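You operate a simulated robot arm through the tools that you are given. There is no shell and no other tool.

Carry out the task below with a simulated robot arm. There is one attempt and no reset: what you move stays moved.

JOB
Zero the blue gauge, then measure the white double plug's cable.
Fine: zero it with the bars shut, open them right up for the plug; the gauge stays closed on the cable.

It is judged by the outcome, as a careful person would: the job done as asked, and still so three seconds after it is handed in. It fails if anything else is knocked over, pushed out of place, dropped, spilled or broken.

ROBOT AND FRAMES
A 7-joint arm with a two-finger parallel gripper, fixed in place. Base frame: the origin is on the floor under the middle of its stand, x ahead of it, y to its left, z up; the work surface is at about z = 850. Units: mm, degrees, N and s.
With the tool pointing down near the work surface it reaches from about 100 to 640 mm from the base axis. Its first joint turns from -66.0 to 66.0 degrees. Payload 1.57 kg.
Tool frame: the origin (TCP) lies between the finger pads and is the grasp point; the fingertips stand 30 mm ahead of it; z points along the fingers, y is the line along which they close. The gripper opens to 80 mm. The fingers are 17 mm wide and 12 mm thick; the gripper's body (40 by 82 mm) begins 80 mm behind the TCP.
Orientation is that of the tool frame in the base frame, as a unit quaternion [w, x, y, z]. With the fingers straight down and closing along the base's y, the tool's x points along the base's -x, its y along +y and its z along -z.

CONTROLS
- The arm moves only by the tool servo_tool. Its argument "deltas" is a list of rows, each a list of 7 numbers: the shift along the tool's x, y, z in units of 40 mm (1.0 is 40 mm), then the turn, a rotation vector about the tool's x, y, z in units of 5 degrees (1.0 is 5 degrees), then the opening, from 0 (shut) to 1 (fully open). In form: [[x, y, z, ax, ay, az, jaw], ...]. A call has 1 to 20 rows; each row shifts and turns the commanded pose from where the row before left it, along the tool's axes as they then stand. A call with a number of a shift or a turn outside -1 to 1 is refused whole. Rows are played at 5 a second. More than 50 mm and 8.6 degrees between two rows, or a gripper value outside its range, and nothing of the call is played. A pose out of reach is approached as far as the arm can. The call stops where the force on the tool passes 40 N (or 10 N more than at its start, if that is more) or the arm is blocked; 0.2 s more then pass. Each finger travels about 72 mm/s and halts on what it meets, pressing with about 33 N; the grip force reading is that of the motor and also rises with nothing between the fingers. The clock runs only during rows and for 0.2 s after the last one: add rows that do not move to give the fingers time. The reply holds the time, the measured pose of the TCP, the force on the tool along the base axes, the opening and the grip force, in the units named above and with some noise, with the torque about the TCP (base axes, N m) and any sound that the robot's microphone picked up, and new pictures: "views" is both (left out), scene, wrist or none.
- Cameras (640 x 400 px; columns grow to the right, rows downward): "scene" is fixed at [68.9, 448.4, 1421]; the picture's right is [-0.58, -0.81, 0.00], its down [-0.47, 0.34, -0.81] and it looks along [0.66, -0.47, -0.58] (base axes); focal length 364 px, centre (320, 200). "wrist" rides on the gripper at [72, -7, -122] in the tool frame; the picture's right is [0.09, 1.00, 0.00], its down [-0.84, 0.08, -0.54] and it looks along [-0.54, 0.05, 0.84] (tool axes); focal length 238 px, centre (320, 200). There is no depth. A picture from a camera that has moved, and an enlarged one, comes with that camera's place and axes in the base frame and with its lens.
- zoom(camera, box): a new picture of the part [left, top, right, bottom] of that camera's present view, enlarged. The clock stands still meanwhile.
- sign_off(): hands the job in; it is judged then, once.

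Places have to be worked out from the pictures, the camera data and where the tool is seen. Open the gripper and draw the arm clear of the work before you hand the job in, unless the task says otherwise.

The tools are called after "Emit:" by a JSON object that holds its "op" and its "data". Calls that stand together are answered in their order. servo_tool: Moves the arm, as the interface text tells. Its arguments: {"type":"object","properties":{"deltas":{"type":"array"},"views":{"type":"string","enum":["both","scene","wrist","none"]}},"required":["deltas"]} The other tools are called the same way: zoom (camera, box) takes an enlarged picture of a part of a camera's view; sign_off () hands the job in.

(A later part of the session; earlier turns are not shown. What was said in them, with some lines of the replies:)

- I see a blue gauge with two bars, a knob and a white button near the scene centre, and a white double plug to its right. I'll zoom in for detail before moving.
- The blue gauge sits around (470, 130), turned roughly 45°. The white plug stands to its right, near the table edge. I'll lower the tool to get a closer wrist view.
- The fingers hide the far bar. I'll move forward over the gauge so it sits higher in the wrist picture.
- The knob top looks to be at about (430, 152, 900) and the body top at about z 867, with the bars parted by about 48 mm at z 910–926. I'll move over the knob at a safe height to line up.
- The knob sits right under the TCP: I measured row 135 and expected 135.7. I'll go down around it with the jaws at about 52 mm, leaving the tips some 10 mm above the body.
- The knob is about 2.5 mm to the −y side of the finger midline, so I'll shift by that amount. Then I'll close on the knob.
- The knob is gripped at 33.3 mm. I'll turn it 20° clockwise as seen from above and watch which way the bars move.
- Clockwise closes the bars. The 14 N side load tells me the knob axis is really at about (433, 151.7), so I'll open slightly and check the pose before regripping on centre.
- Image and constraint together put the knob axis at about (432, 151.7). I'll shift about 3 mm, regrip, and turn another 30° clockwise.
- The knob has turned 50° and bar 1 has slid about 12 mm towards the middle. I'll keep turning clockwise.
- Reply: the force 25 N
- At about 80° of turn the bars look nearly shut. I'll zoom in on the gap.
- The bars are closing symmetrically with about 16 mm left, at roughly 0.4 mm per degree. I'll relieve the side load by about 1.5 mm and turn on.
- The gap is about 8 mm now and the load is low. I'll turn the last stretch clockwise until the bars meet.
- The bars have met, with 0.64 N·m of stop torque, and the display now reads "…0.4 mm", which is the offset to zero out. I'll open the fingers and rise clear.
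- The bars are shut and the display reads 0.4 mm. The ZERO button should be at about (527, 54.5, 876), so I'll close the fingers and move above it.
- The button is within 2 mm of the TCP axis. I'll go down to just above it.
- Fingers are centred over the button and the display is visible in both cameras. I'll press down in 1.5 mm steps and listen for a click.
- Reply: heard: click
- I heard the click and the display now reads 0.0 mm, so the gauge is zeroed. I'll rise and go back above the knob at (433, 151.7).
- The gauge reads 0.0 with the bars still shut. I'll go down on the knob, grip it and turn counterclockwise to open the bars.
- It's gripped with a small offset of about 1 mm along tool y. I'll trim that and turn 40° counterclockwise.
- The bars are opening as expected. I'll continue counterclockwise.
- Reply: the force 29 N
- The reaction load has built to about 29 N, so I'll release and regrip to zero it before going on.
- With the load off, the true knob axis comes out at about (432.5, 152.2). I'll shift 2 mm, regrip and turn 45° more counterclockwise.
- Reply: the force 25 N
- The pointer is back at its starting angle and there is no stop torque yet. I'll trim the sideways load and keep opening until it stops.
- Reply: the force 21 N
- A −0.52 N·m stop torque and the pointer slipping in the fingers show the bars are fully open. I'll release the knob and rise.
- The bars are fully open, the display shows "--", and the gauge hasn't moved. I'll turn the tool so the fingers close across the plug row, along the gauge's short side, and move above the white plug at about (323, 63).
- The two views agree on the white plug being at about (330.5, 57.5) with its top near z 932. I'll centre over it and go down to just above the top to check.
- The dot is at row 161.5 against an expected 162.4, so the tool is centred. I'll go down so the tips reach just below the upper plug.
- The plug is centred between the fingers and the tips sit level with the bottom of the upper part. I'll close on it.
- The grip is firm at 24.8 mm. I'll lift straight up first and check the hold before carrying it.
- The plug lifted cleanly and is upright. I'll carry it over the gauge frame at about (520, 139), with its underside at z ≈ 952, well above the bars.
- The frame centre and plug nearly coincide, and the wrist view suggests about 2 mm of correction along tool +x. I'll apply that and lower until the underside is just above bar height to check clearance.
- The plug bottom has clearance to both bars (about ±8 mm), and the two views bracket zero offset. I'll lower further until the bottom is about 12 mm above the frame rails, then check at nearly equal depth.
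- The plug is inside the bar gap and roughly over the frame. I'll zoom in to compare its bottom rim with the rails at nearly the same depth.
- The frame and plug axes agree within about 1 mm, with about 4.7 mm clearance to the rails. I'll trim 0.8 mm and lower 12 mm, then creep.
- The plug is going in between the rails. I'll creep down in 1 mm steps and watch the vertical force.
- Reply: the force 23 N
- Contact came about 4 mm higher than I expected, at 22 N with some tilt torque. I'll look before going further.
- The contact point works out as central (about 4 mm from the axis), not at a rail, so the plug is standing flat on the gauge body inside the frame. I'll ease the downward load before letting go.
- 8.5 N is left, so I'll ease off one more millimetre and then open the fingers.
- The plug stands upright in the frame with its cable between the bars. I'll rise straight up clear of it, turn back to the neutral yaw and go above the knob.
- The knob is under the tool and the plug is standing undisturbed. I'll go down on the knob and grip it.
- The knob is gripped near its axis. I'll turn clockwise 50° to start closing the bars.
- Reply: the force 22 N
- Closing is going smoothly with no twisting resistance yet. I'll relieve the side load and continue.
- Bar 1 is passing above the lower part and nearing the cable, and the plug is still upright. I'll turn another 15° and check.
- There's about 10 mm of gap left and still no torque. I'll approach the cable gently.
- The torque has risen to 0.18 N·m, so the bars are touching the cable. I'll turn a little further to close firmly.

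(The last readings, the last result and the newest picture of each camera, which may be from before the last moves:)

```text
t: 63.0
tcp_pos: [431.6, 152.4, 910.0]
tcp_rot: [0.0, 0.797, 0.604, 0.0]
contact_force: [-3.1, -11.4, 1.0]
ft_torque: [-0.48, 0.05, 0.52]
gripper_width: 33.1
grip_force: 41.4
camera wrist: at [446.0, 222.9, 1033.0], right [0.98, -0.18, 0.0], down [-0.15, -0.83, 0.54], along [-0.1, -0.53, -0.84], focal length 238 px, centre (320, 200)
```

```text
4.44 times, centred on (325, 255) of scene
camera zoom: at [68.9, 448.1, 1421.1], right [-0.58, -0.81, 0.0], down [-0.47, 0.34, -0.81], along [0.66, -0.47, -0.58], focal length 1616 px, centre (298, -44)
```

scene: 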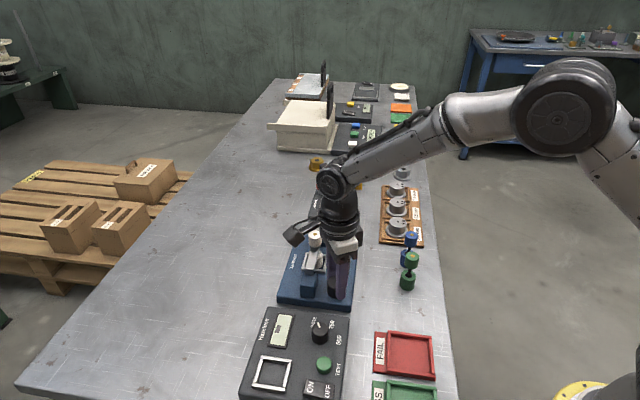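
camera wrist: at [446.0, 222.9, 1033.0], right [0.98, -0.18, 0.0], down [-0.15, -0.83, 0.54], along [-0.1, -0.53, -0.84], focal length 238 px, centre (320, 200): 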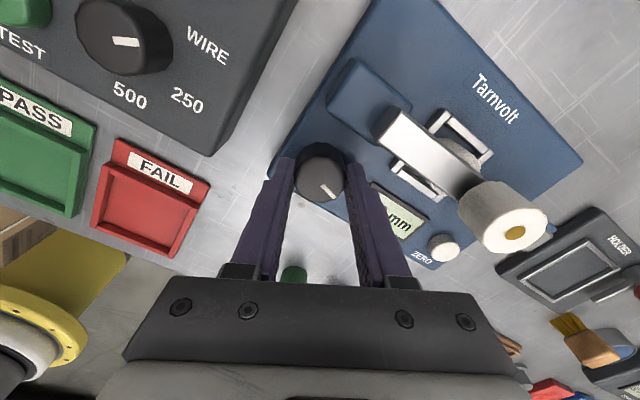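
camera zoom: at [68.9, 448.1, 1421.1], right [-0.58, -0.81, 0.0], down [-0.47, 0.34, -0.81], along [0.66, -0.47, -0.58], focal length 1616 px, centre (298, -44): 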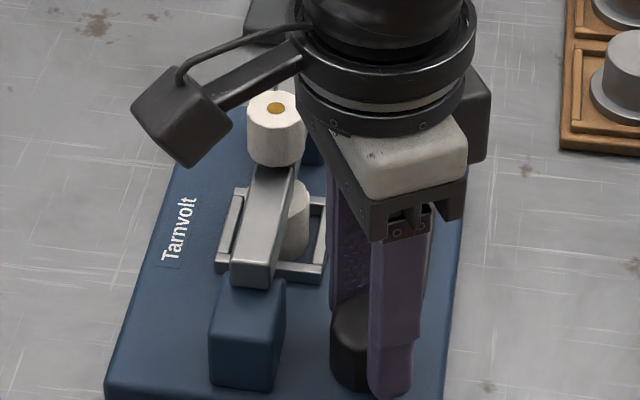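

The torque is firm at 0.52 N·m and the display has changed from "--". I'll release the knob and rise to read it.

Emit:
{"op": "servo_tool", "data": {"deltas": [[0, 0, 0, 0, 0, 0, 0.55], [0, 0, 0, 0, 0, 0, 0.58], [0, 0, 0, 0, 0, 0, 0.58], [0, 0, -0.4, 0, 0, 0, 0.58], [0, 0, -0.8, 0, 0, 0, 0.58], [0, 0, -0.9, 0, 0, 0, 0.58], [0, 0, -0.9, 0, 0, 0, 0.58], [0, 0, 0, 0, 0, 0, 0.58]], "views": "both"}}

Emit:
{"op": "zoom", "data": {"camera": "scene", "box": [280, 210, 370, 300]}}

Emit:
{"op": "zoom", "data": {"camera": "wrist", "box": [320, 60, 520, 220]}}

```text
t: 64.8
tcp_pos: [432.3, 151.2, 1033.1]
tcp_rot: [0.0, 0.797, 0.604, 0.0]
contact_force: [0.6, 0.1, 0.8]
ft_torque: [0.0, 0.0, 0.01]
gripper_width: 46.4
grip_force: 0.0
camera wrist: at [445.3, 222.9, 1153.5], right [0.98, -0.18, 0.0], down [-0.15, -0.83, 0.54], along [-0.1, -0.53, -0.84], focal length 238 px, centre (320, 200)
```

scene: 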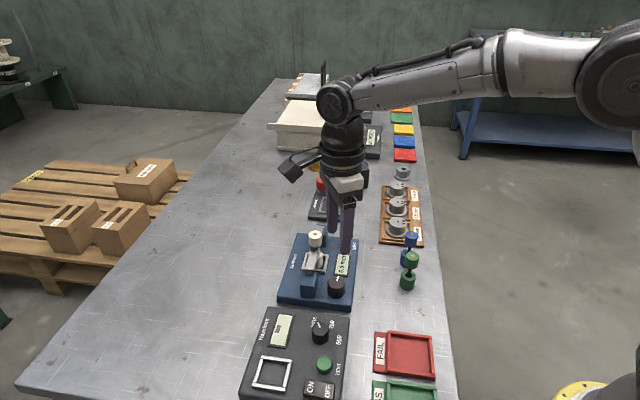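
wrist: 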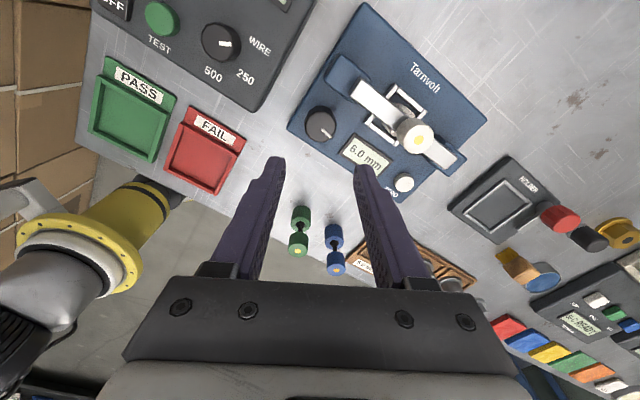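

```text
4.44 times, centred on (325, 255) of scene
camera zoom: at [68.9, 448.4, 1421.0], right [-0.58, -0.81, 0.0], down [-0.47, 0.34, -0.81], along [0.66, -0.47, -0.58], focal length 1616 px, centre (298, -44)
```

zoom: 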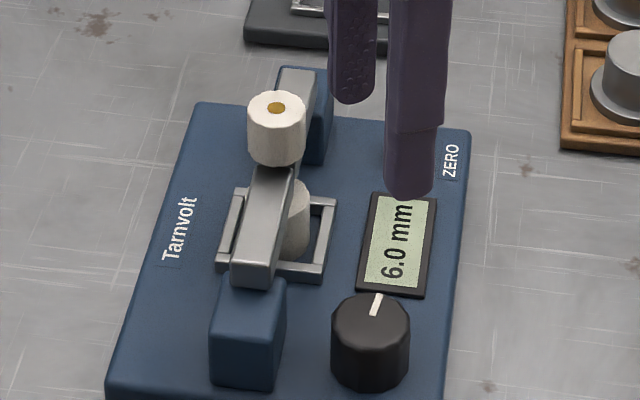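

```text
2.50 times, centred on (420, 140) of wrist
camera zoom: at [445.3, 222.9, 1153.5], right [0.98, -0.18, 0.0], down [-0.15, -0.83, 0.54], along [-0.1, -0.53, -0.84], focal length 596 px, centre (70, 350)
```

zoom: 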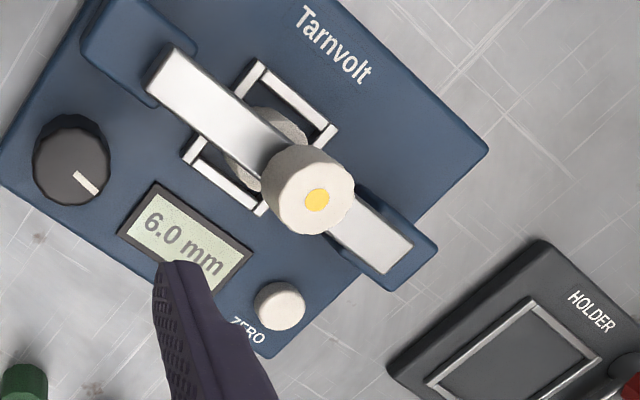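

The gauge now reads 6.0 mm, with the bars closed on the cable and the plug upright. I'll open the gripper, rise, and draw the arm back clear of the work.

Emit:
{"op": "servo_tool", "data": {"deltas": [[0, 0, -0.9, 0, 0, 0, 0.7], [0, 0, -0.9, 0, 0, 0, 0.9], [0, 0, -0.9, 0, 0, 0, 1], [0, 0, -0.5, 0, 0, 0, 1], [-0.7, -0.45, 0, 0, 0, 0, 1], [-0.7, -0.45, 0, 0, 0, 0, 1], [-0.7, -0.45, 0, 0, 0, 0, 1], [-0.7, -0.45, 0, 0, 0, 0, 1], [0, 0, 0, 0, 0, 0, 1], [0, 0, 0, 0, 0, 0, 1]], "views": "both"}}

Emit:
{"op": "zoom", "data": {"camera": "scene", "box": [270, 200, 440, 310]}}

Emit:
{"op": "zoom", "data": {"camera": "scene", "box": [290, 220, 365, 295]}}

```text
t: 67.0
tcp_pos: [333.3, 62.6, 1158.1]
tcp_rot: [0.0, 0.796, 0.606, 0.001]
contact_force: [-1.0, 0.7, -0.9]
ft_torque: [0.01, 0.01, -0.01]
gripper_width: 79.9
grip_force: 0.0
camera wrist: at [346.3, 134.6, 1280.5], right [0.98, -0.18, 0.0], down [-0.15, -0.83, 0.54], along [-0.1, -0.53, -0.84], focal length 238 px, centre (320, 200)
```

scene: 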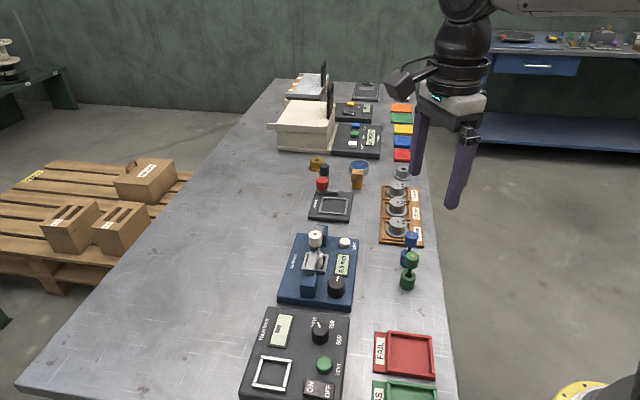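
wrist: 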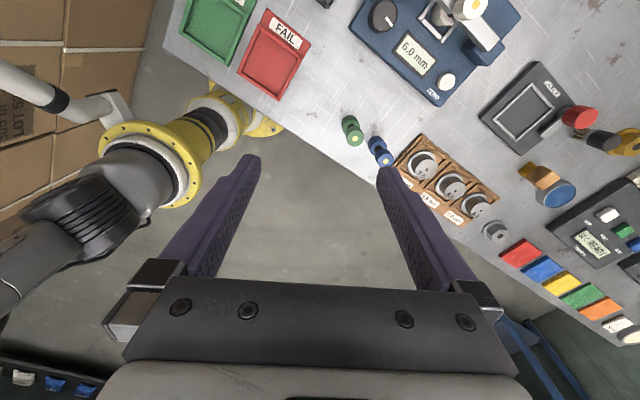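

```text
3.64 times, centred on (355, 255) of scene
camera zoom: at [68.9, 448.4, 1421.0], right [-0.58, -0.81, 0.0], down [-0.47, 0.34, -0.81], along [0.66, -0.47, -0.58], focal length 1322 px, centre (193, 0)
```

zoom: 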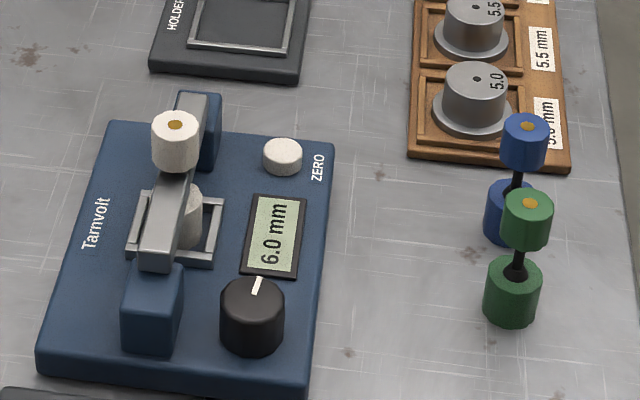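

```text
5.33 times, centred on (328, 258) of scene
camera zoom: at [68.9, 448.4, 1421.0], right [-0.58, -0.81, 0.0], down [-0.47, 0.34, -0.81], along [0.66, -0.47, -0.58], focal length 1940 px, centre (280, -107)
```

zoom: 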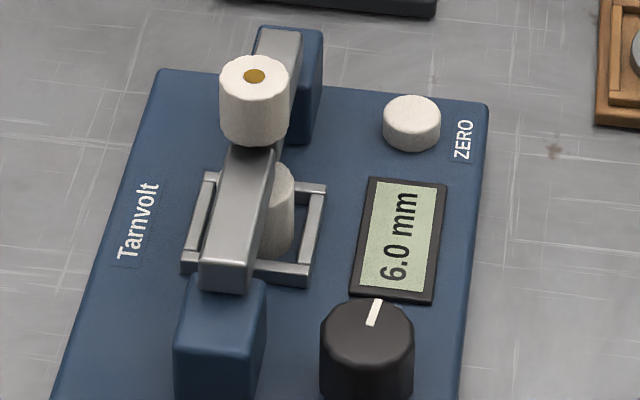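

The gauge reads a steady 6.0 mm, with its bars shut on the white plug's cable and the plug upright in the frame. The other objects haven't moved, and the arm is clear with the gripper open, so I'm handing the job in.

Emit:
{"op": "sign_off", "data": {}}

```text
The job is handed in.
```

The blue gauge is zeroed and now reads **6.0 mm** on the white double plug's cable, with its bars left closed on it.

- **Zeroing:** I shut the bars with the knob. The gauge showed a 0.4 mm offset, and after I pressed ZERO it read 0.0 mm.
- **Measuring:** I turned the bars fully open and stood the plug in the gauge's frame. Then I closed the bars until the knob met firm resistance on the cable.
- **At hand-in:** The plug was upright in the frame and the reading was steady. The gauge and the other objects had not moved. The gripper was open and the arm was clear of the work.
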